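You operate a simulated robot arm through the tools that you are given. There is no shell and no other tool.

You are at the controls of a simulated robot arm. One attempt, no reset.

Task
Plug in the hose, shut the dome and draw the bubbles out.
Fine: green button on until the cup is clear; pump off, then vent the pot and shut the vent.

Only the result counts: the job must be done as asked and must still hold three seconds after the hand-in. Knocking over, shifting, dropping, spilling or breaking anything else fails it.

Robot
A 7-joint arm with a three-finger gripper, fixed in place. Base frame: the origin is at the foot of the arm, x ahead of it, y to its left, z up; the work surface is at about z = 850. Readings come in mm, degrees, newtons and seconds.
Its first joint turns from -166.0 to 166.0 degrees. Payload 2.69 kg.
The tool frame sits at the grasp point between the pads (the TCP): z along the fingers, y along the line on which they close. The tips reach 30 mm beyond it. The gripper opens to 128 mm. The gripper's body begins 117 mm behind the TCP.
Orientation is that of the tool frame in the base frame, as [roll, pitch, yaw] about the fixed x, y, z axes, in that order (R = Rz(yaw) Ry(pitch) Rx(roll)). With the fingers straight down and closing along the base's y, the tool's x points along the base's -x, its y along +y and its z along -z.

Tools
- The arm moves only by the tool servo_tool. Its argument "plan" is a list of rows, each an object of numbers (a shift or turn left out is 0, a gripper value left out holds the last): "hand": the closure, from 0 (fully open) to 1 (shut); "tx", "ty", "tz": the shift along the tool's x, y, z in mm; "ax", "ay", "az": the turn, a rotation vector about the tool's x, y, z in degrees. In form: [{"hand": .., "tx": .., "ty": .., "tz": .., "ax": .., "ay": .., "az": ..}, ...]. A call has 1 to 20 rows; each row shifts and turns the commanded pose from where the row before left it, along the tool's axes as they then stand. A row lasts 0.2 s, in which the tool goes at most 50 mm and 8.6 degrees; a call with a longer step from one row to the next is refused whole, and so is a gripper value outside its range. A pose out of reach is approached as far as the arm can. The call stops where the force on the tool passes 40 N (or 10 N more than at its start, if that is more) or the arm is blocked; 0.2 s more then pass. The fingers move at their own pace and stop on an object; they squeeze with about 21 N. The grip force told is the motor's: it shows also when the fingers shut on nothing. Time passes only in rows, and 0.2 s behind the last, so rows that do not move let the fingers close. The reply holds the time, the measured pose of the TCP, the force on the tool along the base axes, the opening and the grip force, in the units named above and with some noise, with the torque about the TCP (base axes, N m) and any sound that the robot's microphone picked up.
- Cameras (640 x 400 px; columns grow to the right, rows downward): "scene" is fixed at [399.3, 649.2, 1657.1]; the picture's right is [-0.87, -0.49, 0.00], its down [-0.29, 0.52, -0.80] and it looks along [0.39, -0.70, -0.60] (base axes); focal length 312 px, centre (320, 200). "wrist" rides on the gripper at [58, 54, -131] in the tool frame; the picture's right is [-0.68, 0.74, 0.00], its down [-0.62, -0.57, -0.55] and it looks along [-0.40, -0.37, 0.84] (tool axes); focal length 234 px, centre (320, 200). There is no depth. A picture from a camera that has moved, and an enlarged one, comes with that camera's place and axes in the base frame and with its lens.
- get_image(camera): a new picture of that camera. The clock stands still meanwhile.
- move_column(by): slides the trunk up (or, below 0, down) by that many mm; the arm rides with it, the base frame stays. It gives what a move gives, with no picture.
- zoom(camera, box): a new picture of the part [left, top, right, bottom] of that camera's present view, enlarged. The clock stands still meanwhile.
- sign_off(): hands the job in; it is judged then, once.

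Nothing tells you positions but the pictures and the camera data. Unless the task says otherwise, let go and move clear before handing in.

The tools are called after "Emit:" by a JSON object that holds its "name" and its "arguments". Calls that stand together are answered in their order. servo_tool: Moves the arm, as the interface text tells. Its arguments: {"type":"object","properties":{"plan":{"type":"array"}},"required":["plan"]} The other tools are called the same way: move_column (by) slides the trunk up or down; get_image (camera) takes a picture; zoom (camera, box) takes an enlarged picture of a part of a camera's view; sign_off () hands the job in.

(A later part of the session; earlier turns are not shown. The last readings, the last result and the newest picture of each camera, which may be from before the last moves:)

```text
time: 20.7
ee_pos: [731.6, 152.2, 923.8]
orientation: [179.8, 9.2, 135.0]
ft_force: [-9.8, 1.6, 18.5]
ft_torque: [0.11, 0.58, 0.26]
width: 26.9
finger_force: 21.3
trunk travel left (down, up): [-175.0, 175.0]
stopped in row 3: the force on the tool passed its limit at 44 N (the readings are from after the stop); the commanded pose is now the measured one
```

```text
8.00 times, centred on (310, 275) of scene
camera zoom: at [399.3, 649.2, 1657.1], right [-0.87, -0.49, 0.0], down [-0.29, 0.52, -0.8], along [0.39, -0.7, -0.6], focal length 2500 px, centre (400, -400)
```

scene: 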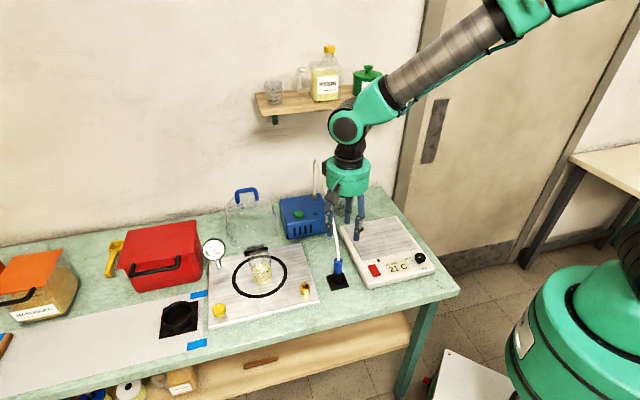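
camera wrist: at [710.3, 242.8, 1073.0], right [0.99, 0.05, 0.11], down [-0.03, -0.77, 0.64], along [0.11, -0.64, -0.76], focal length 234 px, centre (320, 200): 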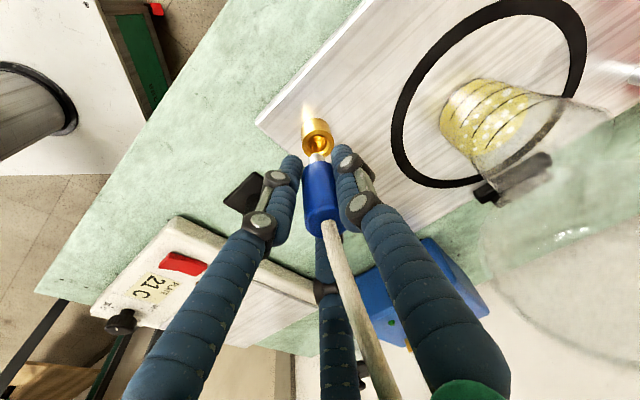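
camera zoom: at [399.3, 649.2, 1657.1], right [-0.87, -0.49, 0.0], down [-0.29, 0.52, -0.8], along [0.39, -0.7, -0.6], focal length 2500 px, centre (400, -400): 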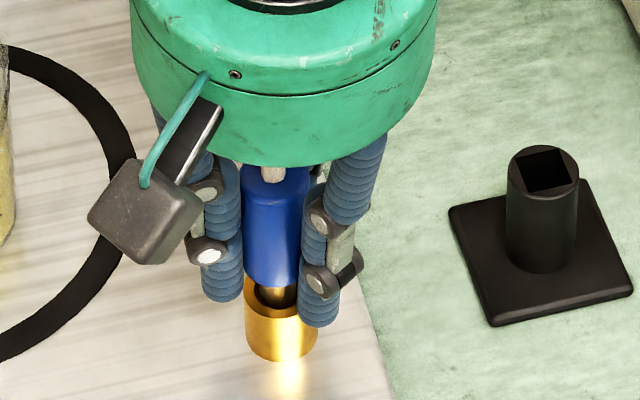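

The nozzle is about 10 mm into the bore, but the fingertips now reach below the blue body and are meeting the port's rim, since the plug slid up in the grip. I'll relieve the load first, then check the uprightness before re-gripping higher.

Emit:
{"name": "servo_tool", "arguments": {"plan": [{"tx": 0.46, "ty": -1.41, "tz": -1.59}, {}, {}]}}

Emit:
{"name": "zoom", "arguments": {"camera": "scene", "box": [290, 245, 330, 295]}}

Emit:
{"name": "zoom", "arguments": {"camera": "wrist", "box": [270, 120, 370, 220]}}

```text
time: 21.5
ee_pos: [731.1, 151.2, 925.2]
orientation: [179.8, 9.0, 135.0]
ft_force: [4.3, 4.7, 14.1]
ft_torque: [0.25, 0.1, -0.05]
width: 27.0
finger_force: 21.4
trunk travel left (down, up): [-175.0, 175.0]
```

```text
8.00 times, centred on (310, 270) of scene
camera zoom: at [399.3, 649.2, 1657.1], right [-0.87, -0.49, 0.0], down [-0.29, 0.52, -0.8], along [0.39, -0.7, -0.6], focal length 2500 px, centre (400, -360)
```

zoom: 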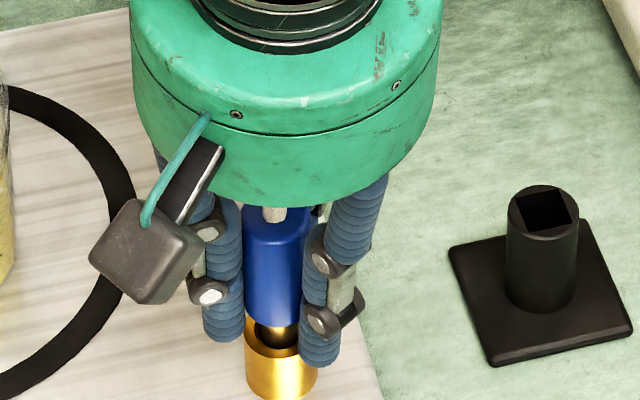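

```text
4.00 times, centred on (320, 170) of wrist
camera zoom: at [713.7, 244.4, 1043.1], right [0.99, 0.05, 0.11], down [-0.03, -0.77, 0.64], along [0.12, -0.64, -0.76], focal length 937 px, centre (320, 320)
```

zoom: 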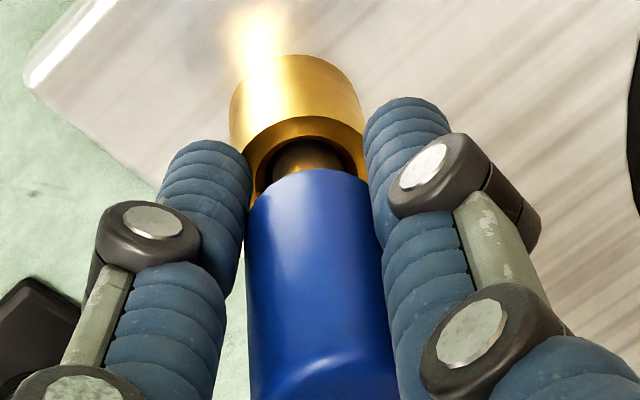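

Emit:
{"name": "servo_tool", "arguments": {"plan": [{"tx": -0.23, "tz": -1.48}, {}, {}]}}

```text
time: 22.3
ee_pos: [729.0, 151.7, 923.1]
orientation: [180.0, 9.1, 134.9]
ft_force: [2.5, 2.8, 3.0]
ft_torque: [0.13, -0.05, 0.0]
width: 27.0
finger_force: 21.4
trunk travel left (down, up): [-175.0, 175.0]
```

Loads are small now. I'll loosen the grip just a little so the plug stays caged, and see whether it settles into the port.

Emit:
{"name": "servo_tool", "arguments": {"plan": [{"hand": 0.745}, {}, {}, {}]}}

Emit:
{"name": "zoom", "arguments": {"camera": "scene", "box": [290, 245, 330, 295]}}

Emit:
{"name": "zoom", "arguments": {"camera": "wrist", "box": [270, 120, 370, 220]}}

```text
time: 23.3
ee_pos: [729.2, 150.0, 923.5]
orientation: [180.0, 9.1, 135.0]
ft_force: [0.9, 0.1, -0.2]
ft_torque: [-0.03, -0.01, 0.04]
width: 32.6
finger_force: 0.0
trunk travel left (down, up): [-175.0, 175.0]
```

```text
8.00 times, centred on (310, 270) of scene
camera zoom: at [399.3, 649.2, 1657.1], right [-0.87, -0.49, 0.0], down [-0.29, 0.52, -0.8], along [0.39, -0.7, -0.6], focal length 2500 px, centre (400, -360)
```

zoom: 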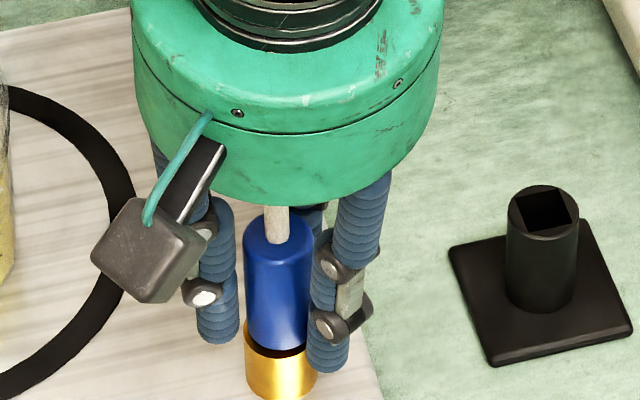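

```text
4.00 times, centred on (320, 170) of wrist
camera zoom: at [713.3, 244.1, 1043.5], right [0.99, 0.05, 0.11], down [-0.03, -0.77, 0.64], along [0.11, -0.64, -0.76], focal length 937 px, centre (320, 320)
```

zoom: 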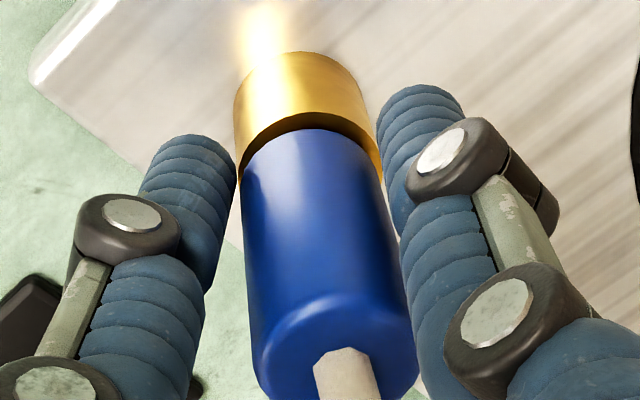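

It dropped into the port almost fully. Now I'll slide the open fingers up, regrip higher on the body, and press it home.

Emit:
{"name": "servo_tool", "arguments": {"plan": [{"tx": -1.41, "tz": -8.9}, {"tx": -1.41, "tz": -8.9}, {}, {}]}}

Emit:
{"name": "zoom", "arguments": {"camera": "scene", "box": [285, 240, 335, 300]}}

Emit:
{"name": "zoom", "arguments": {"camera": "wrist", "box": [270, 120, 370, 220]}}

```text
time: 24.3
ee_pos: [729.1, 152.1, 942.7]
orientation: [179.9, 9.1, 134.9]
ft_force: [0.2, -0.3, -0.8]
ft_torque: [0.0, 0.0, 0.01]
width: 32.8
finger_force: 0.1
trunk travel left (down, up): [-175.0, 175.0]
```

```text
6.67 times, centred on (310, 270) of scene
camera zoom: at [399.3, 649.2, 1657.1], right [-0.87, -0.49, 0.0], down [-0.29, 0.52, -0.8], along [0.39, -0.7, -0.6], focal length 2083 px, centre (387, -267)
```

zoom: 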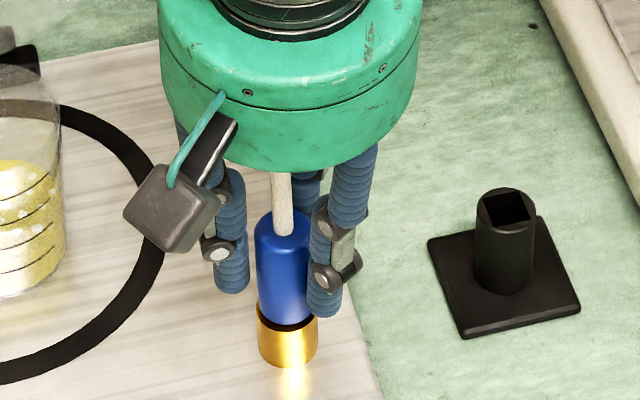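

```text
4.00 times, centred on (320, 170) of wrist
camera zoom: at [713.9, 244.4, 1061.8], right [0.99, 0.05, 0.11], down [-0.03, -0.77, 0.64], along [0.11, -0.64, -0.76], focal length 937 px, centre (320, 320)
```

zoom: 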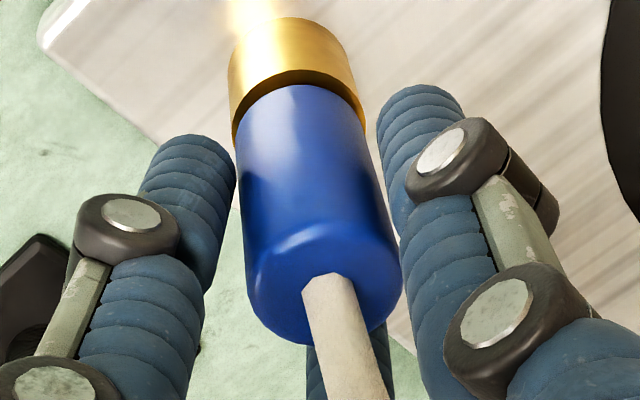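

Emit:
{"name": "servo_tool", "arguments": {"plan": [{"hand": 1}, {}, {}]}}

Emit:
{"name": "servo_tool", "arguments": {"plan": [{"tx": 0.31, "tz": 1.98}, {"tx": 0.31, "tz": 1.98}, {"tx": 0.31, "tz": 1.98}, {"tx": 0.31, "tz": 1.98}, {}]}}

Emit:
{"name": "zoom", "arguments": {"camera": "scene", "box": [290, 245, 330, 295]}}

Emit:
{"name": "zoom", "arguments": {"camera": "wrist", "box": [270, 120, 370, 220]}}

```text
time: 25.1
ee_pos: [731.9, 150.4, 942.1]
orientation: [180.0, 9.2, 135.0]
ft_force: [-2.1, 1.8, 0.4]
ft_torque: [0.07, 0.16, -0.01]
width: 27.5
finger_force: 20.9
trunk travel left (down, up): [-175.0, 175.0]
```

```text
time: 26.3
ee_pos: [731.0, 151.7, 935.4]
orientation: [179.7, 9.1, 135.0]
ft_force: [-5.7, 6.5, 19.7]
ft_torque: [0.4, 0.23, 0.0]
width: 27.7
finger_force: 20.9
trunk travel left (down, up): [-175.0, 175.0]
```

```text
8.00 times, centred on (310, 270) of scene
camera zoom: at [399.3, 649.2, 1657.1], right [-0.87, -0.49, 0.0], down [-0.29, 0.52, -0.8], along [0.39, -0.7, -0.6], focal length 2500 px, centre (400, -360)
```

zoom: 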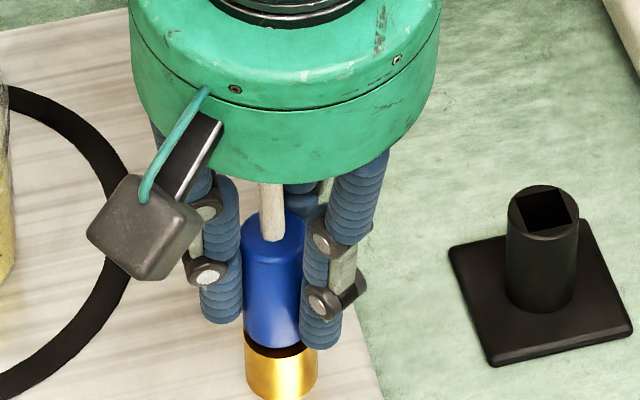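

```text
4.00 times, centred on (320, 170) of wrist
camera zoom: at [713.2, 245.0, 1055.0], right [0.99, 0.05, 0.11], down [-0.03, -0.77, 0.64], along [0.12, -0.64, -0.76], focal length 937 px, centre (320, 320)
```

zoom: 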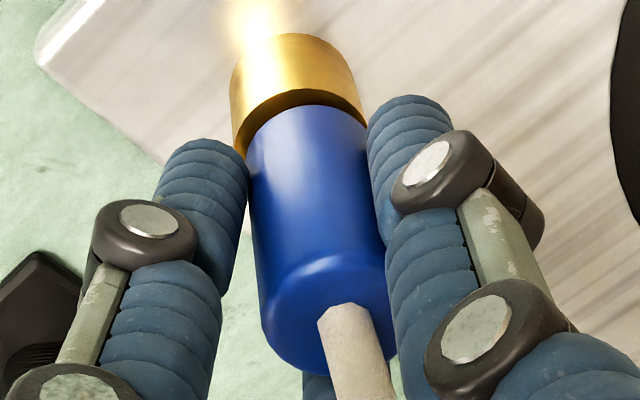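

It still shows a small gap under the blue body and the grip slipped at about 20 N. I'll release, go up, narrow the fingers around the hose and press down on the plug's top shoulder instead.

Emit:
{"name": "servo_tool", "arguments": {"plan": [{"hand": 0.745}, {}, {"tx": -2.35, "tz": -14.8}, {"tx": -2.35, "tz": -14.8}, {"tx": -2.35, "tz": -14.8}, {}, {}]}}

Emit:
{"name": "zoom", "arguments": {"camera": "scene", "box": [285, 240, 335, 300]}}

Emit:
{"name": "zoom", "arguments": {"camera": "wrist", "box": [260, 80, 380, 220]}}

```text
time: 27.9
ee_pos: [730.2, 150.2, 978.6]
orientation: [-180.0, 9.1, 135.0]
ft_force: [-0.4, -0.6, 0.1]
ft_torque: [-0.01, 0.03, 0.02]
width: 32.5
finger_force: 0.0
trunk travel left (down, up): [-175.0, 175.0]
```

```text
6.67 times, centred on (310, 270) of scene
camera zoom: at [399.3, 649.2, 1657.1], right [-0.87, -0.49, 0.0], down [-0.29, 0.52, -0.8], along [0.39, -0.7, -0.6], focal length 2083 px, centre (387, -267)
```

zoom: 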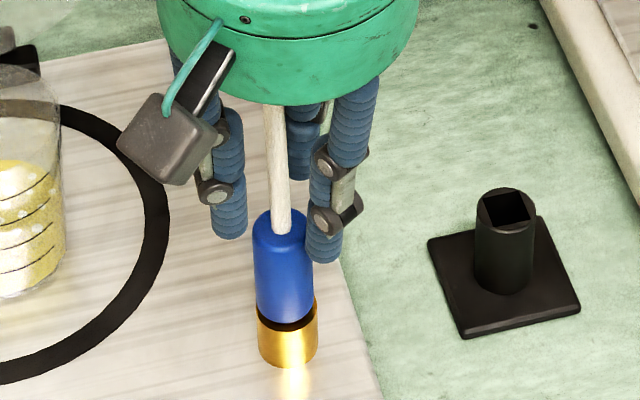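

```text
2.86 times, centred on (320, 150) of wrist
camera zoom: at [713.5, 243.9, 1097.7], right [0.99, 0.05, 0.11], down [-0.03, -0.77, 0.64], along [0.11, -0.64, -0.76], focal length 669 px, centre (320, 343)
```

zoom: 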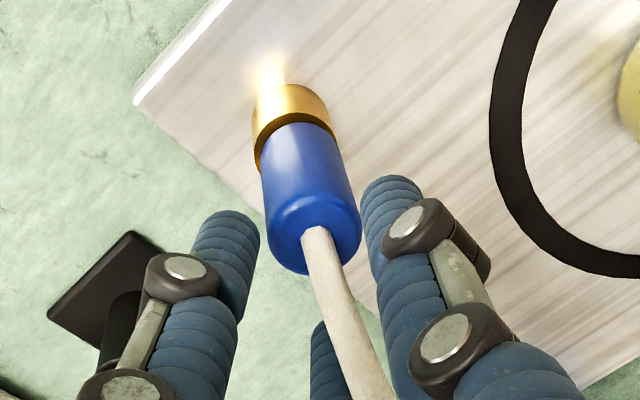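

Emit:
{"name": "servo_tool", "arguments": {"plan": [{"tx": 2.86, "ty": 1.3, "tz": -0.45}, {"hand": 0.89}, {}, {}]}}

Emit:
{"name": "zoom", "arguments": {"camera": "wrist", "box": [260, 80, 380, 220]}}

Emit:
{"name": "zoom", "arguments": {"camera": "scene", "box": [285, 240, 335, 300]}}

```text
time: 28.9
ee_pos: [729.2, 153.5, 978.2]
orientation: [179.8, 9.1, 135.0]
ft_force: [0.2, -0.1, -0.1]
ft_torque: [0.01, 0.0, -0.01]
width: 14.2
finger_force: 0.1
trunk travel left (down, up): [-175.0, 175.0]
```

```text
2.86 times, centred on (320, 150) of wrist
camera zoom: at [712.8, 246.6, 1098.1], right [0.99, 0.05, 0.11], down [-0.03, -0.77, 0.64], along [0.11, -0.64, -0.76], focal length 669 px, centre (320, 343)
```

zoom: 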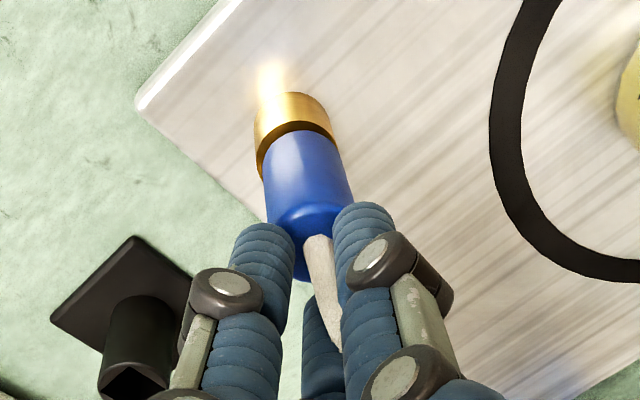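

```text
6.67 times, centred on (310, 270) of scene
camera zoom: at [399.3, 649.2, 1657.1], right [-0.87, -0.49, 0.0], down [-0.29, 0.52, -0.8], along [0.39, -0.7, -0.6], focal length 2083 px, centre (387, -267)
```

zoom: 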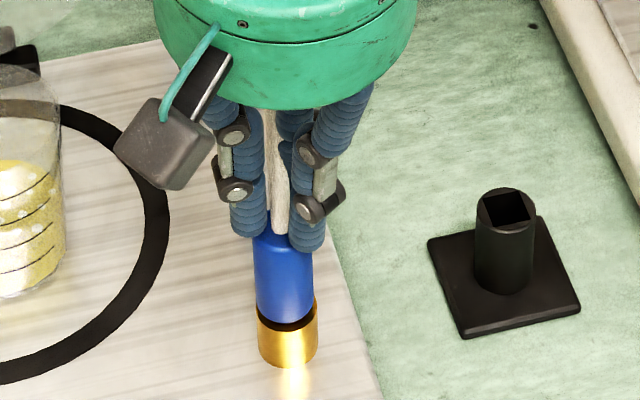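

The fingers straddle the hose above the plug's shoulder. Pressing down gently in small steps.

Emit:
{"name": "servo_tool", "arguments": {"plan": [{"tx": 0.31, "tz": 1.98}, {"tx": 0.31, "tz": 1.98}, {"tx": 0.31, "tz": 1.98}, {"tx": 0.31, "tz": 1.98}, {"tx": 0.31, "tz": 1.98}, {"tx": 0.31, "tz": 1.98}, {"tx": 0.31, "tz": 1.98}, {"tx": 0.31, "tz": 1.98}, {"tx": 0.31, "tz": 1.98}]}}

Emit:
{"name": "zoom", "arguments": {"camera": "wrist", "box": [260, 80, 380, 220]}}

Emit:
{"name": "zoom", "arguments": {"camera": "scene", "box": [285, 240, 335, 300]}}

```text
time: 30.3
ee_pos: [729.2, 155.9, 973.3]
orientation: [179.5, 9.3, 135.0]
ft_force: [-6.2, 2.1, 19.3]
ft_torque: [0.19, 0.31, -0.02]
width: 14.3
finger_force: 0.1
trunk travel left (down, up): [-175.0, 175.0]
stopped in row 6: the force on the tool passed its limit at 43 N (the readings are from after the stop); the commanded pose is now the measured one
```

```text
2.86 times, centred on (320, 150) of wrist
camera zoom: at [712.9, 247.8, 1093.8], right [0.99, 0.05, 0.12], down [-0.04, -0.77, 0.64], along [0.12, -0.64, -0.76], focal length 669 px, centre (320, 343)
```

zoom: 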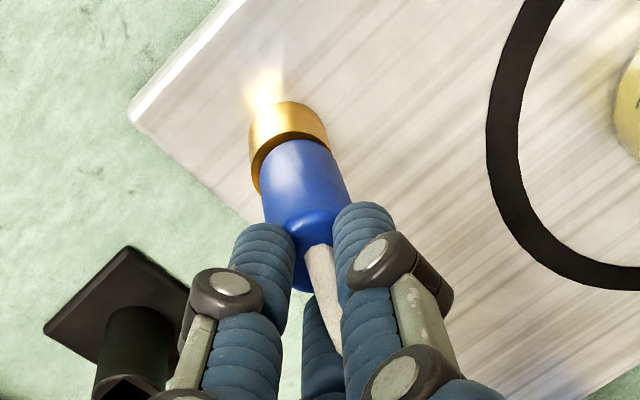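

```text
6.67 times, centred on (310, 270) of scene
camera zoom: at [399.3, 649.2, 1657.1], right [-0.87, -0.49, 0.0], down [-0.29, 0.52, -0.8], along [0.39, -0.7, -0.6], focal length 2083 px, centre (387, -267)
```

zoom: 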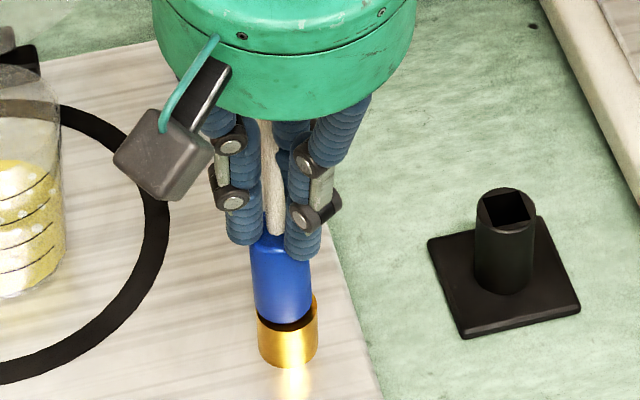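

Emit:
{"name": "servo_tool", "arguments": {"plan": [{"tx": -1.56, "tz": -9.9}, {"tx": -1.56, "tz": -9.9}, {}]}}

Emit:
{"name": "zoom", "arguments": {"camera": "wrist", "box": [280, 90, 350, 160]}}

Emit:
{"name": "zoom", "arguments": {"camera": "scene", "box": [290, 250, 320, 300]}}

```text
time: 31.1
ee_pos: [728.8, 154.0, 991.0]
orientation: [179.7, 9.2, 135.0]
ft_force: [0.7, -1.0, 0.2]
ft_torque: [-0.06, -0.01, 0.02]
width: 14.2
finger_force: 0.1
trunk travel left (down, up): [-175.0, 175.0]
```

```text
5.71 times, centred on (315, 125) of wrist
camera zoom: at [712.0, 247.5, 1110.6], right [0.99, 0.05, 0.11], down [-0.03, -0.77, 0.64], along [0.12, -0.64, -0.76], focal length 1338 px, centre (349, 629)
```

zoom: 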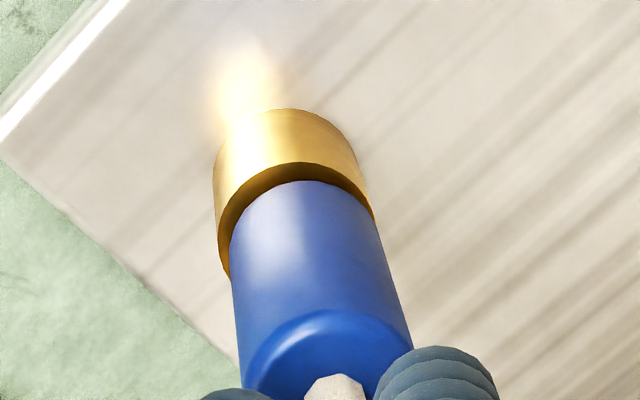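

```text
8.00 times, centred on (305, 275) of scene
camera zoom: at [399.3, 649.2, 1657.1], right [-0.87, -0.49, 0.0], down [-0.29, 0.52, -0.8], along [0.39, -0.7, -0.6], focal length 2500 px, centre (440, -400)
```

zoom: 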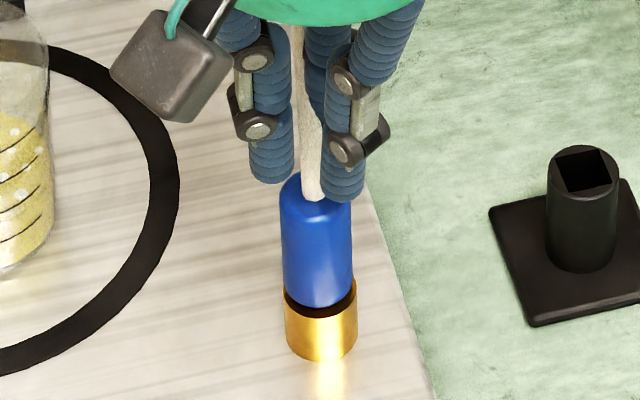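

The plug still stands a few mm proud and leans slightly, so it is probably wedged off-axis. I'll regrip it low on the body, upright and centred on the port axis, and work it down while zeroing side forces.

Emit:
{"name": "servo_tool", "arguments": {"plan": [{"hand": 0.7, "tx": -2.57, "ty": -1.63, "tz": 0.41}, {}, {"tx": 2.19, "tz": 13.83}, {"tx": 2.19, "tz": 13.83}, {"tx": 2.19, "tz": 13.83}, {"tx": 2.19, "tz": 13.83}, {}]}}

Emit:
{"name": "zoom", "arguments": {"camera": "wrist", "box": [260, 90, 380, 220]}}

Emit:
{"name": "zoom", "arguments": {"camera": "scene", "box": [290, 250, 330, 300]}}

```text
time: 32.7
ee_pos: [732.2, 151.4, 935.2]
orientation: [179.7, 9.2, 135.0]
ft_force: [-0.5, 0.6, 0.1]
ft_torque: [0.01, 0.01, -0.01]
width: 38.3
finger_force: 0.0
trunk travel left (down, up): [-175.0, 175.0]
```

```text
3.08 times, centred on (320, 155) of wrist
camera zoom: at [714.6, 244.4, 1054.1], right [0.99, 0.05, 0.11], down [-0.03, -0.77, 0.64], along [0.12, -0.64, -0.76], focal length 720 px, centre (320, 338)
```

zoom: 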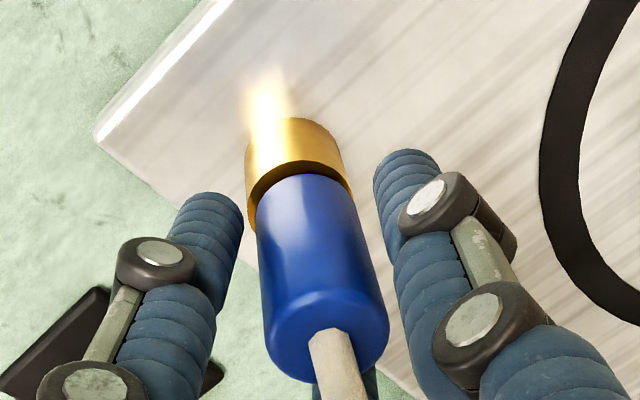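

```text
8.00 times, centred on (310, 275) of scene
camera zoom: at [399.3, 649.2, 1657.1], right [-0.87, -0.49, 0.0], down [-0.29, 0.52, -0.8], along [0.39, -0.7, -0.6], focal length 2500 px, centre (400, -400)
```

zoom: 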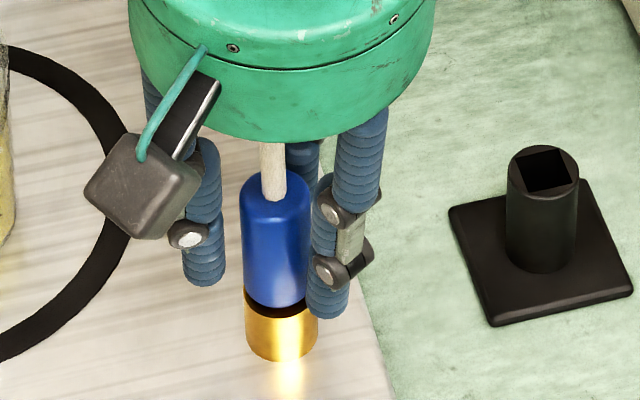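

Emit:
{"name": "servo_tool", "arguments": {"plan": [{"tx": 1.38, "ty": -1.3, "tz": -0.22}, {}, {"hand": 1}, {}, {}, {}]}}

Emit:
{"name": "zoom", "arguments": {"camera": "scene", "box": [290, 250, 330, 300]}}

Emit:
{"name": "zoom", "arguments": {"camera": "wrist", "box": [260, 90, 380, 220]}}

```text
time: 34.1
ee_pos: [729.8, 150.4, 935.2]
orientation: [179.6, 9.2, 134.9]
ft_force: [-0.9, 1.8, 0.4]
ft_torque: [0.17, 0.14, -0.01]
width: 27.6
finger_force: 20.7
trunk travel left (down, up): [-175.0, 175.0]
```

```text
8.00 times, centred on (310, 275) of scene
camera zoom: at [399.3, 649.2, 1657.1], right [-0.87, -0.49, 0.0], down [-0.29, 0.52, -0.8], along [0.39, -0.7, -0.6], focal length 2500 px, centre (400, -400)
```

zoom: 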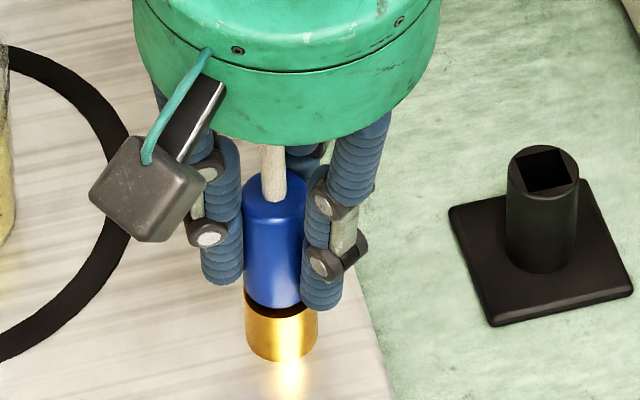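

```text
3.08 times, centred on (320, 155) of wrist
camera zoom: at [712.6, 244.7, 1054.4], right [0.99, 0.05, 0.11], down [-0.03, -0.77, 0.64], along [0.12, -0.64, -0.76], focal length 720 px, centre (320, 338)
```

zoom: 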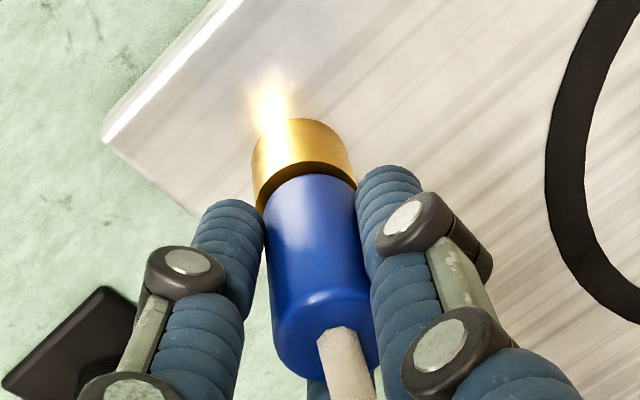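

Emit:
{"name": "servo_tool", "arguments": {"plan": [{"tx": 0.31, "tz": 1.98}, {}, {}]}}

Emit:
{"name": "servo_tool", "arguments": {"plan": [{"tx": 0.31, "tz": 1.98}, {}, {}]}}

```text
time: 34.9
ee_pos: [730.8, 152.0, 935.9]
orientation: [179.5, 9.4, 135.0]
ft_force: [-7.5, 4.2, 18.4]
ft_torque: [0.32, 0.42, 0.03]
width: 27.9
finger_force: 20.8
trunk travel left (down, up): [-175.0, 175.0]
```

```text
time: 35.7
ee_pos: [729.3, 152.6, 931.0]
orientation: [179.6, 9.2, 135.0]
ft_force: [-4.3, 6.5, 19.5]
ft_torque: [0.41, 0.2, 0.0]
width: 27.7
finger_force: 20.4
trunk travel left (down, up): [-175.0, 175.0]
```

Side force points to the front, so the nozzle is riding the back of the bore. I'll unload, shift about 2.5 mm to the front and try again.

Emit:
{"name": "servo_tool", "arguments": {"plan": [{"tx": -0.31, "tz": -1.98}, {"tx": 2.47, "ty": -0.7, "tz": -0.39}, {}]}}

Emit:
{"name": "servo_tool", "arguments": {"plan": [{"tx": 0.31, "tz": 1.98}, {}, {}]}}

Emit:
{"name": "servo_tool", "arguments": {"plan": [{"tx": 0.31, "tz": 1.98}, {}, {}]}}

Emit:
{"name": "zoom", "arguments": {"camera": "scene", "box": [290, 250, 330, 300]}}

Emit:
{"name": "zoom", "arguments": {"camera": "wrist", "box": [260, 90, 380, 220]}}

```text
time: 36.5
ee_pos: [727.3, 152.6, 933.0]
orientation: [179.8, 9.2, 135.0]
ft_force: [8.4, 0.0, -1.6]
ft_torque: [0.02, -0.36, -0.02]
width: 27.7
finger_force: 20.8
trunk travel left (down, up): [-175.0, 175.0]
```

```text
time: 37.3
ee_pos: [726.6, 153.8, 932.0]
orientation: [179.7, 9.3, 134.9]
ft_force: [5.1, -2.7, 10.5]
ft_torque: [-0.16, -0.18, 0.03]
width: 27.4
finger_force: 20.7
trunk travel left (down, up): [-175.0, 175.0]
```

```text
time: 38.1
ee_pos: [727.7, 153.7, 930.2]
orientation: [179.7, 9.3, 134.9]
ft_force: [2.3, 6.2, 19.0]
ft_torque: [0.4, -0.02, 0.02]
width: 27.2
finger_force: 21.1
trunk travel left (down, up): [-175.0, 175.0]
```

```text
8.00 times, centred on (310, 275) of scene
camera zoom: at [399.3, 649.2, 1657.1], right [-0.87, -0.49, 0.0], down [-0.29, 0.52, -0.8], along [0.39, -0.7, -0.6], focal length 2500 px, centre (400, -400)
```

zoom: 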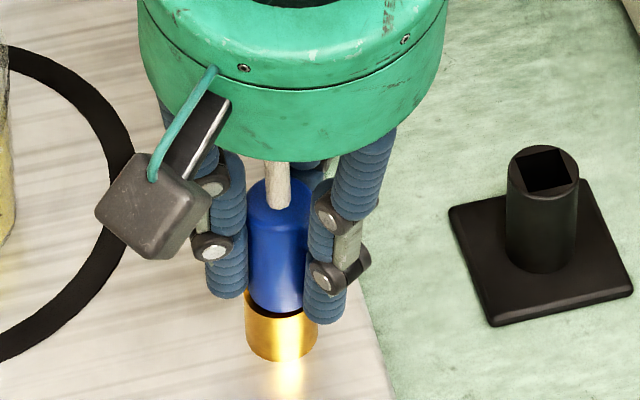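

```text
3.08 times, centred on (320, 155) of wrist
camera zoom: at [709.6, 246.5, 1050.1], right [0.99, 0.05, 0.11], down [-0.04, -0.77, 0.64], along [0.12, -0.64, -0.76], focal length 720 px, centre (320, 338)
```

zoom: 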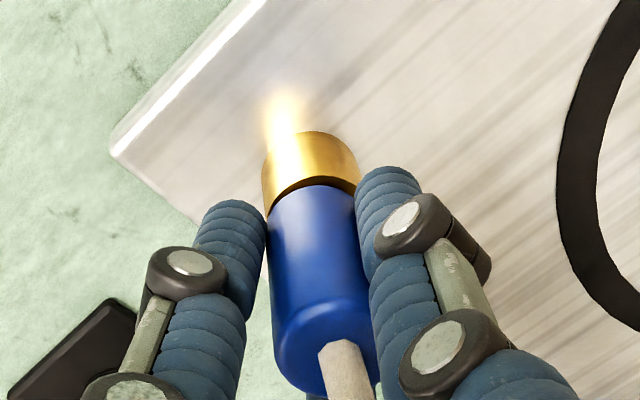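

Better: the blue body now nearly covers the port's rim. I'll release and gauge the plug's top by pressing on its shoulder again.

Emit:
{"name": "servo_tool", "arguments": {"plan": [{"hand": 0.745}, {}, {"tx": -2.35, "tz": -14.8}, {"tx": -2.35, "tz": -14.8}, {"tx": -2.35, "tz": -14.8}, {}]}}

Emit:
{"name": "zoom", "arguments": {"camera": "wrist", "box": [260, 80, 380, 220]}}

Emit:
{"name": "zoom", "arguments": {"camera": "scene", "box": [290, 245, 330, 295]}}

```text
time: 39.5
ee_pos: [727.1, 152.9, 974.2]
orientation: [179.7, 9.2, 135.0]
ft_force: [0.1, 0.3, -1.1]
ft_torque: [-0.04, 0.0, 0.0]
width: 32.7
finger_force: 0.0
trunk travel left (down, up): [-175.0, 175.0]
```

```text
2.86 times, centred on (320, 150) of wrist
camera zoom: at [708.5, 245.4, 1094.1], right [0.99, 0.05, 0.11], down [-0.03, -0.77, 0.64], along [0.12, -0.64, -0.76], focal length 669 px, centre (320, 343)
```

zoom: 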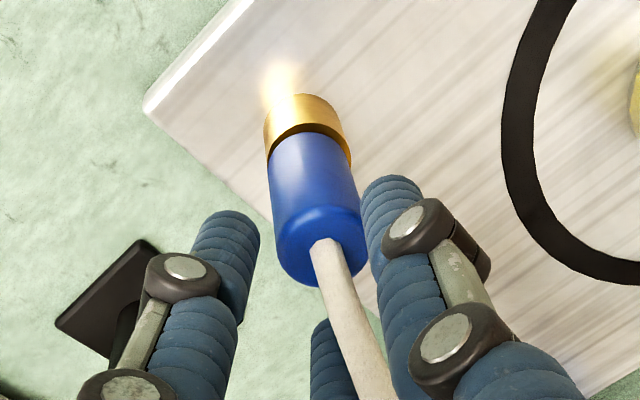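

```text
8.00 times, centred on (310, 270) of scene
camera zoom: at [399.3, 649.2, 1657.1], right [-0.87, -0.49, 0.0], down [-0.29, 0.52, -0.8], along [0.39, -0.7, -0.6], focal length 2500 px, centre (400, -360)
```

zoom: 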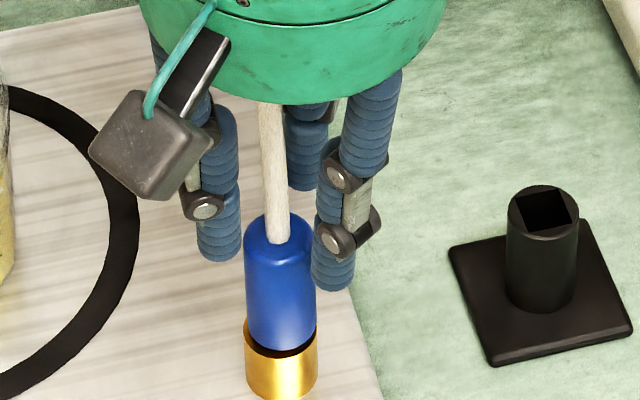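

Emit:
{"name": "servo_tool", "arguments": {"plan": [{"tx": 1.0, "ty": 1.0}, {"hand": 0.89}, {}, {"tx": 0.31, "tz": 1.98}, {"tx": 0.31, "tz": 1.98}, {}]}}

Emit:
{"name": "servo_tool", "arguments": {"plan": [{"tx": 0.31, "tz": 1.98}, {}]}}

Emit:
{"name": "servo_tool", "arguments": {"plan": [{"tx": 0.31, "tz": 1.98}, {}]}}

Emit:
{"name": "zoom", "arguments": {"camera": "scene", "box": [290, 245, 330, 295]}}

```text
time: 40.9
ee_pos: [727.0, 155.1, 972.8]
orientation: [179.5, 9.3, 134.8]
ft_force: [-1.1, 4.1, 22.6]
ft_torque: [0.31, -0.1, -0.04]
width: 15.3
finger_force: 8.3
trunk travel left (down, up): [-175.0, 175.0]
```

```text
time: 41.5
ee_pos: [730.2, 155.0, 972.1]
orientation: [179.3, 9.3, 134.8]
ft_force: [-4.5, 3.9, 14.1]
ft_torque: [0.11, 0.13, 0.07]
width: 5.9
finger_force: 21.4
trunk travel left (down, up): [-175.0, 175.0]
stopped in row 2: the force on the tool passed its limit at 42 N (the readings are from after the stop); the commanded pose is now the measured one
```

```text
time: 42.1
ee_pos: [729.4, 155.8, 970.9]
orientation: [179.3, 9.5, 134.9]
ft_force: [-3.0, 4.9, 32.2]
ft_torque: [0.14, -0.1, 0.04]
width: 16.0
finger_force: 0.1
trunk travel left (down, up): [-175.0, 175.0]
```

```text
8.00 times, centred on (310, 270) of scene
camera zoom: at [399.3, 649.2, 1657.1], right [-0.87, -0.49, 0.0], down [-0.29, 0.52, -0.8], along [0.39, -0.7, -0.6], focal length 2500 px, centre (400, -360)
```

zoom: 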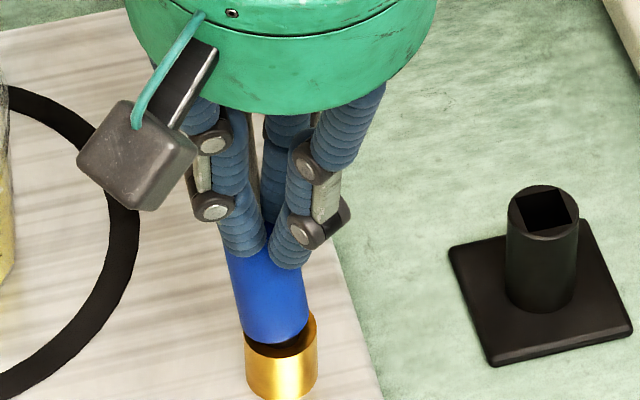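

Emit:
{"name": "servo_tool", "arguments": {"plan": [{"tx": -0.78, "tz": -4.94, "hand": 0.8}, {"tx": -1.56, "tz": -9.9}, {"tx": -1.56, "tz": -9.9}, {}]}}

Emit:
{"name": "zoom", "arguments": {"camera": "wrist", "box": [270, 80, 350, 170]}}

Emit:
{"name": "zoom", "arguments": {"camera": "scene", "box": [290, 245, 320, 295]}}

```text
time: 43.1
ee_pos: [727.6, 155.6, 994.6]
orientation: [179.4, 9.3, 134.9]
ft_force: [0.9, 0.5, 0.5]
ft_torque: [0.03, -0.01, 0.03]
width: 25.4
finger_force: 0.1
trunk travel left (down, up): [-175.0, 175.0]
```

```text
4.44 times, centred on (310, 125) of wrist
camera zoom: at [710.3, 248.4, 1113.6], right [0.99, 0.05, 0.12], down [-0.04, -0.77, 0.64], along [0.12, -0.64, -0.76], focal length 1041 px, centre (364, 533)
```

zoom: 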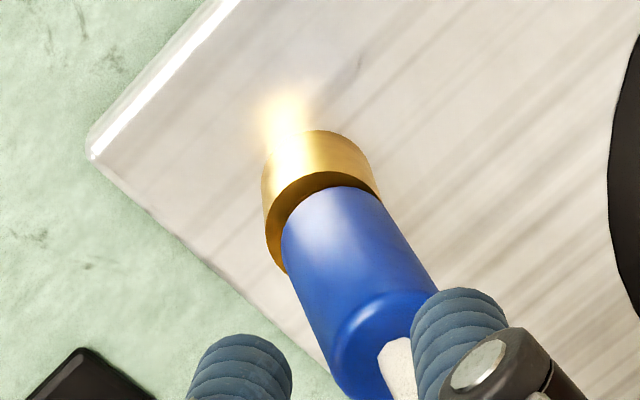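

```text
8.00 times, centred on (305, 270) of scene
camera zoom: at [399.3, 649.2, 1657.1], right [-0.87, -0.49, 0.0], down [-0.29, 0.52, -0.8], along [0.39, -0.7, -0.6], focal length 2500 px, centre (440, -360)
```

zoom: 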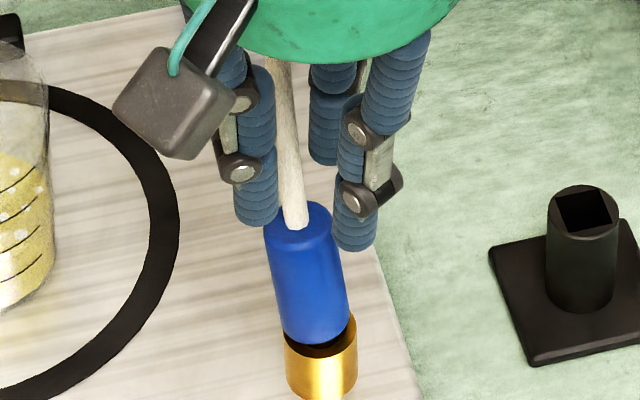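

The plug now leans left about 10°. I'll regrip it with a wider opening, which straightens it sideways, then correct the fore-aft tilt before pressing.

Emit:
{"name": "servo_tool", "arguments": {"plan": [{"hand": 0.55, "tx": -3.26, "ty": 1.0, "tz": 0.5}, {}, {"tx": 2.3, "tz": 14.5}, {"tx": 2.3, "tz": 14.5}, {"tx": 2.3, "tz": 14.5}, {"tx": 2.3, "tz": 14.5}, {}]}}

Emit:
{"name": "zoom", "arguments": {"camera": "wrist", "box": [260, 90, 380, 220]}}

```text
time: 44.7
ee_pos: [733.7, 153.5, 935.0]
orientation: [179.5, 9.3, 134.9]
ft_force: [0.8, -0.4, -0.3]
ft_torque: [0.0, 0.02, 0.0]
width: 57.8
finger_force: 0.1
trunk travel left (down, up): [-175.0, 175.0]
```

```text
3.08 times, centred on (320, 155) of wrist
camera zoom: at [715.4, 247.2, 1054.9], right [0.99, 0.05, 0.12], down [-0.04, -0.77, 0.64], along [0.12, -0.64, -0.76], focal length 720 px, centre (320, 338)
```

zoom: 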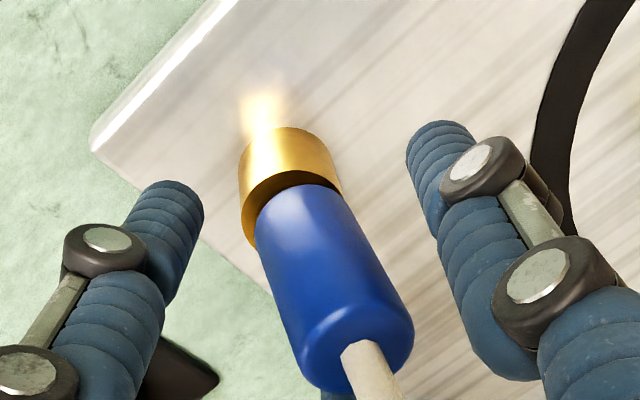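

Emit:
{"name": "servo_tool", "arguments": {"plan": [{"tx": 1.1, "ty": -3.0}, {}, {"hand": 0.7}, {"hand": 0.75}, {"hand": 1}, {}, {}]}}

Emit:
{"name": "zoom", "arguments": {"camera": "wrist", "box": [260, 90, 380, 220]}}

Emit:
{"name": "zoom", "arguments": {"camera": "scene", "box": [290, 250, 330, 300]}}

```text
time: 46.3
ee_pos: [730.5, 153.7, 934.9]
orientation: [179.3, 9.4, 134.9]
ft_force: [7.8, 2.8, -0.8]
ft_torque: [0.16, -0.43, 0.04]
width: 31.1
finger_force: 21.1
trunk travel left (down, up): [-175.0, 175.0]
```

```text
3.08 times, centred on (320, 155) of wrist
camera zoom: at [712.8, 246.0, 1054.9], right [0.99, 0.05, 0.12], down [-0.04, -0.77, 0.64], along [0.12, -0.63, -0.76], focal length 720 px, centre (320, 338)
```

zoom: 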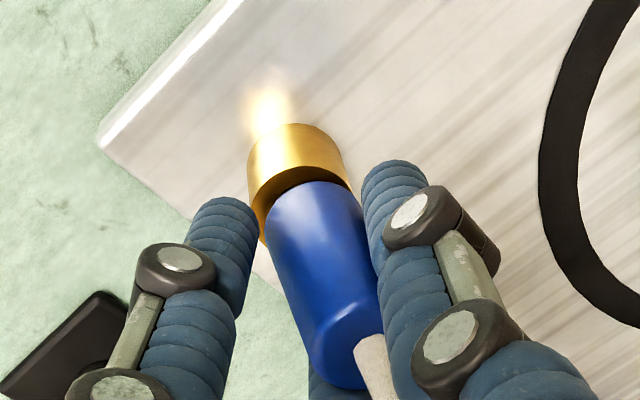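

```text
8.00 times, centred on (310, 275) of scene
camera zoom: at [399.3, 649.2, 1657.1], right [-0.87, -0.49, 0.0], down [-0.29, 0.52, -0.8], along [0.39, -0.7, -0.6], focal length 2500 px, centre (400, -400)
```

zoom: 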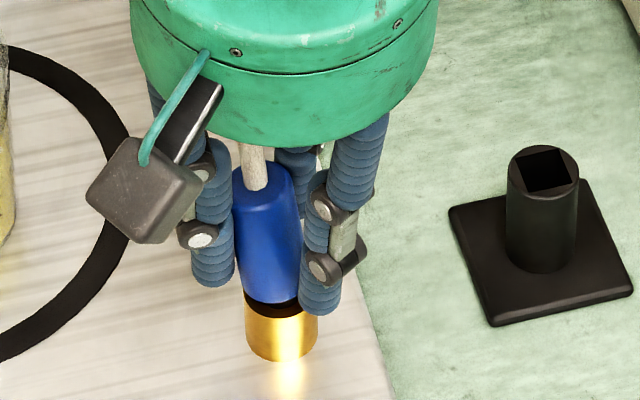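

The plug is wedged at a tilt. I'll open a little and use the left finger's flat face to nudge it upright before gripping again.

Emit:
{"name": "servo_tool", "arguments": {"plan": [{"hand": 0.7}, {}, {"ty": -2}, {"ty": -2}, {"ty": -1.5}, {}]}}

Emit:
{"name": "zoom", "arguments": {"camera": "scene", "box": [290, 250, 330, 300]}}

Emit:
{"name": "zoom", "arguments": {"camera": "wrist", "box": [260, 90, 380, 220]}}

```text
time: 47.7
ee_pos: [725.9, 149.5, 935.9]
orientation: [179.4, 9.3, 134.9]
ft_force: [0.9, 1.3, 0.8]
ft_torque: [-0.02, -0.03, 0.01]
width: 39.4
finger_force: 0.4
trunk travel left (down, up): [-175.0, 175.0]
```

```text
8.00 times, centred on (310, 275) of scene
camera zoom: at [399.3, 649.2, 1657.1], right [-0.87, -0.49, 0.0], down [-0.29, 0.52, -0.8], along [0.39, -0.7, -0.6], focal length 2500 px, centre (400, -400)
```

zoom: 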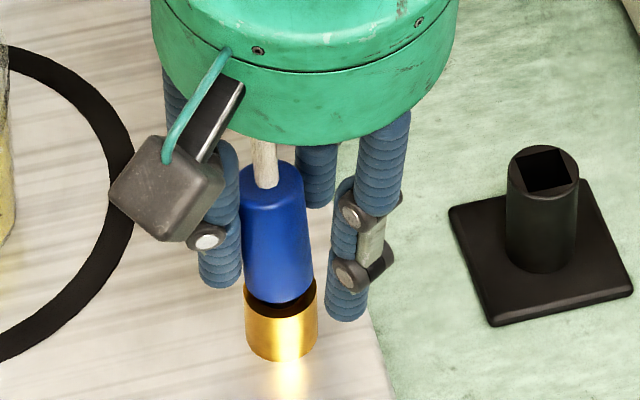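

```text
3.08 times, centred on (320, 155) of wrist
camera zoom: at [707.8, 241.5, 1054.0], right [0.99, 0.05, 0.12], down [-0.04, -0.77, 0.64], along [0.12, -0.64, -0.76], focal length 720 px, centre (320, 338)
```

zoom: 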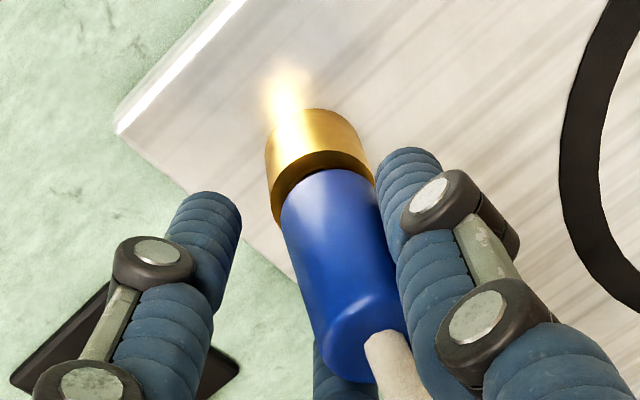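

Emit:
{"name": "servo_tool", "arguments": {"plan": [{"ty": 2.8}, {"ty": 2.8}, {}, {"hand": 1}, {}, {}, {}]}}

Emit:
{"name": "zoom", "arguments": {"camera": "scene", "box": [290, 250, 330, 300]}}

Emit:
{"name": "zoom", "arguments": {"camera": "wrist", "box": [260, 90, 380, 220]}}

```text
time: 49.3
ee_pos: [730.0, 154.0, 935.6]
orientation: [179.4, 9.2, 134.9]
ft_force: [4.5, 1.3, -1.7]
ft_torque: [0.13, -0.29, -0.02]
width: 30.6
finger_force: 21.4
trunk travel left (down, up): [-175.0, 175.0]
```

```text
8.00 times, centred on (310, 275) of scene
camera zoom: at [399.3, 649.2, 1657.1], right [-0.87, -0.49, 0.0], down [-0.29, 0.52, -0.8], along [0.39, -0.7, -0.6], focal length 2500 px, centre (400, -400)
```

zoom: 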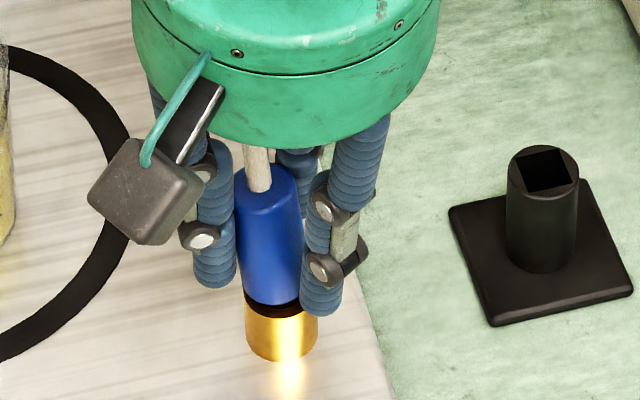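

```text
3.08 times, centred on (320, 155) of wrist
camera zoom: at [712.4, 245.8, 1054.4], right [0.99, 0.05, 0.12], down [-0.04, -0.77, 0.64], along [0.12, -0.64, -0.76], focal length 720 px, centre (320, 338)
```

zoom: 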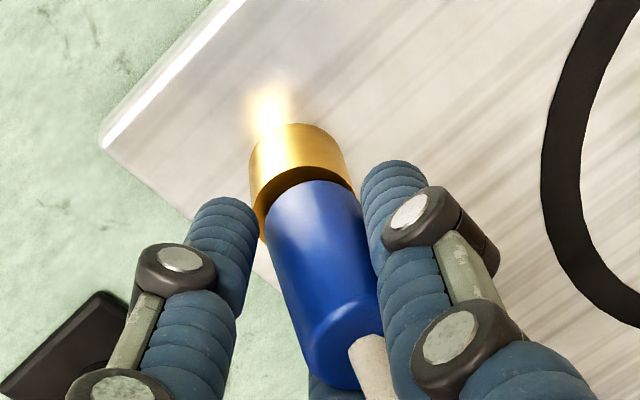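

Emit:
{"name": "servo_tool", "arguments": {"plan": [{"tx": -0.47, "tz": -2.96}, {"tx": -0.47, "tz": -2.96}, {}, {}]}}

Emit:
{"name": "zoom", "arguments": {"camera": "scene", "box": [290, 250, 330, 300]}}

Emit:
{"name": "zoom", "arguments": {"camera": "wrist", "box": [260, 90, 380, 220]}}

```text
time: 50.3
ee_pos: [731.1, 153.2, 942.6]
orientation: [179.3, 9.3, 134.9]
ft_force: [4.9, 0.0, -1.6]
ft_torque: [0.08, -0.33, 0.02]
width: 30.7
finger_force: 21.2
trunk travel left (down, up): [-175.0, 175.0]
```

```text
8.00 times, centred on (310, 275) of scene
camera zoom: at [399.3, 649.2, 1657.1], right [-0.87, -0.49, 0.0], down [-0.29, 0.52, -0.8], along [0.39, -0.7, -0.6], focal length 2500 px, centre (400, -400)
```

zoom: 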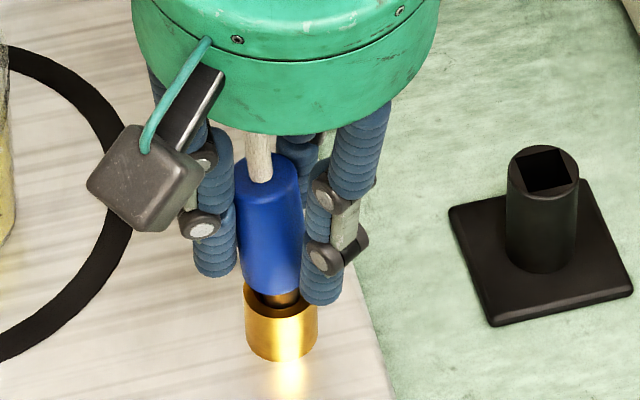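

```text
3.08 times, centred on (320, 155) of wrist
camera zoom: at [712.0, 245.8, 1060.7], right [0.99, 0.05, 0.12], down [-0.04, -0.77, 0.64], along [0.12, -0.64, -0.76], focal length 720 px, centre (320, 338)
```

zoom: 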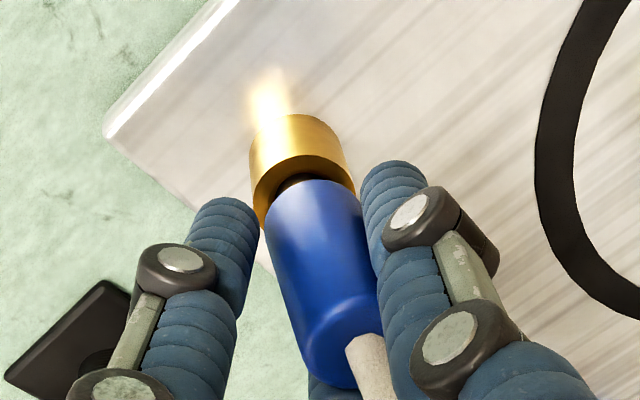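

Pulled up 6 mm the plug moves freely and stands upright, so it was bottoming rather than jammed; the earlier lean came from my pressing. I'll ease the side force, lower it again to its stop upright, and then release gently.

Emit:
{"name": "servo_tool", "arguments": {"plan": [{"tx": -0.8, "ty": 0.8}, {}, {}]}}

Emit:
{"name": "servo_tool", "arguments": {"plan": [{"tx": 0.47, "tz": 2.96}, {}, {}]}}

Emit:
{"name": "servo_tool", "arguments": {"plan": [{"tx": 0.47, "tz": 2.96}, {}, {}]}}

Emit:
{"name": "zoom", "arguments": {"camera": "scene", "box": [290, 250, 330, 300]}}

Emit:
{"name": "zoom", "arguments": {"camera": "wrist", "box": [260, 90, 380, 220]}}

```text
time: 51.1
ee_pos: [729.6, 153.1, 940.5]
orientation: [179.5, 9.3, 134.9]
ft_force: [3.6, 2.4, -1.3]
ft_torque: [0.15, -0.21, 0.02]
width: 30.7
finger_force: 21.2
trunk travel left (down, up): [-175.0, 175.0]
```

```text
time: 51.9
ee_pos: [731.8, 153.7, 938.7]
orientation: [179.4, 9.3, 134.9]
ft_force: [4.4, 2.4, 0.7]
ft_torque: [0.17, -0.27, -0.03]
width: 30.7
finger_force: 21.1
trunk travel left (down, up): [-175.0, 175.0]
```

```text
time: 52.7
ee_pos: [731.4, 152.1, 935.3]
orientation: [179.4, 9.4, 134.9]
ft_force: [5.8, 2.9, 3.9]
ft_torque: [0.14, -0.36, 0.03]
width: 30.3
finger_force: 20.9
trunk travel left (down, up): [-175.0, 175.0]
```

```text
8.00 times, centred on (310, 275) of scene
camera zoom: at [399.3, 649.2, 1657.1], right [-0.87, -0.49, 0.0], down [-0.29, 0.52, -0.8], along [0.39, -0.7, -0.6], focal length 2500 px, centre (400, -400)
```

zoom: 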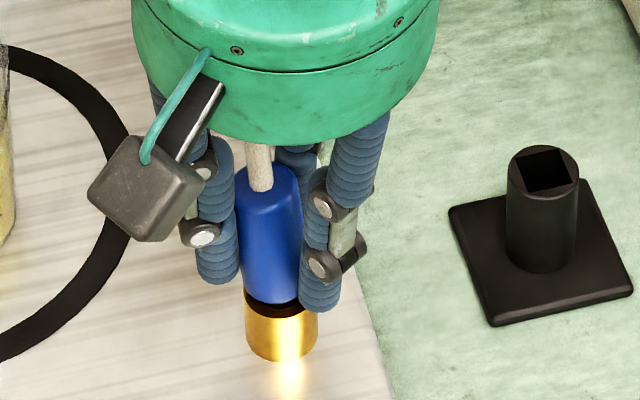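

```text
3.08 times, centred on (320, 155) of wrist
camera zoom: at [712.9, 245.2, 1054.9], right [0.99, 0.05, 0.12], down [-0.04, -0.77, 0.64], along [0.12, -0.63, -0.76], focal length 720 px, centre (320, 338)
```

zoom: 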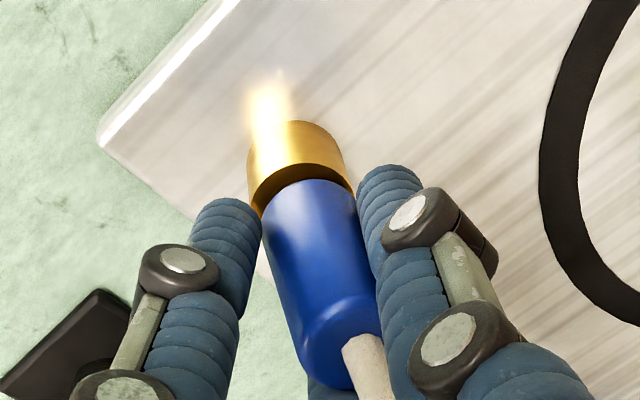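

Emit:
{"name": "servo_tool", "arguments": {"plan": [{"ty": 1.5}, {"tx": 0.31, "tz": 1.98}, {}, {}]}}

Emit:
{"name": "servo_tool", "arguments": {"plan": [{"tx": 0.31, "tz": 1.98}, {}, {}]}}

```text
time: 53.7
ee_pos: [730.8, 153.2, 934.6]
orientation: [179.4, 9.3, 134.9]
ft_force: [-3.9, -2.4, 17.3]
ft_torque: [-0.14, 0.27, 0.0]
width: 30.4
finger_force: 21.3
trunk travel left (down, up): [-175.0, 175.0]
```

```text
time: 54.5
ee_pos: [731.7, 153.7, 931.3]
orientation: [179.5, 9.3, 134.8]
ft_force: [-13.6, 5.6, 19.4]
ft_torque: [0.33, 0.83, 0.0]
width: 29.7
finger_force: 21.0
trunk travel left (down, up): [-175.0, 175.0]
```

Emit:
{"name": "zoom", "arguments": {"camera": "scene", "box": [290, 250, 330, 300]}}

Emit:
{"name": "zoom", "arguments": {"camera": "wrist", "box": [260, 90, 380, 220]}}

```text
8.00 times, centred on (310, 275) of scene
camera zoom: at [399.3, 649.2, 1657.1], right [-0.87, -0.49, 0.0], down [-0.29, 0.52, -0.8], along [0.39, -0.7, -0.6], focal length 2500 px, centre (400, -400)
```

zoom: 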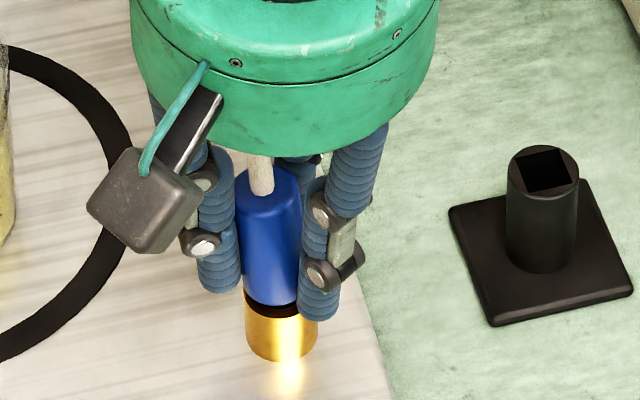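

```text
3.08 times, centred on (320, 155) of wrist
camera zoom: at [712.6, 246.5, 1051.0], right [0.99, 0.05, 0.12], down [-0.04, -0.77, 0.64], along [0.12, -0.64, -0.76], focal length 720 px, centre (320, 338)
```

zoom: 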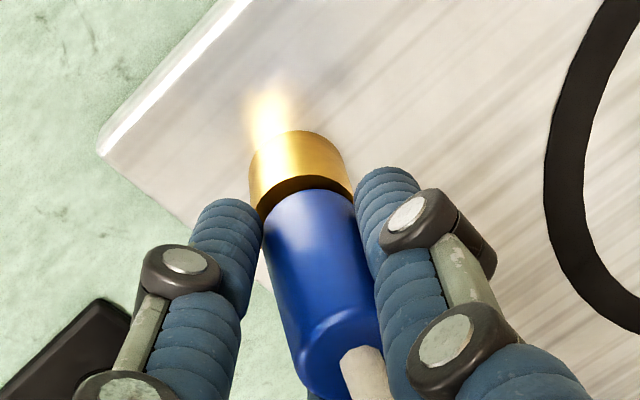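

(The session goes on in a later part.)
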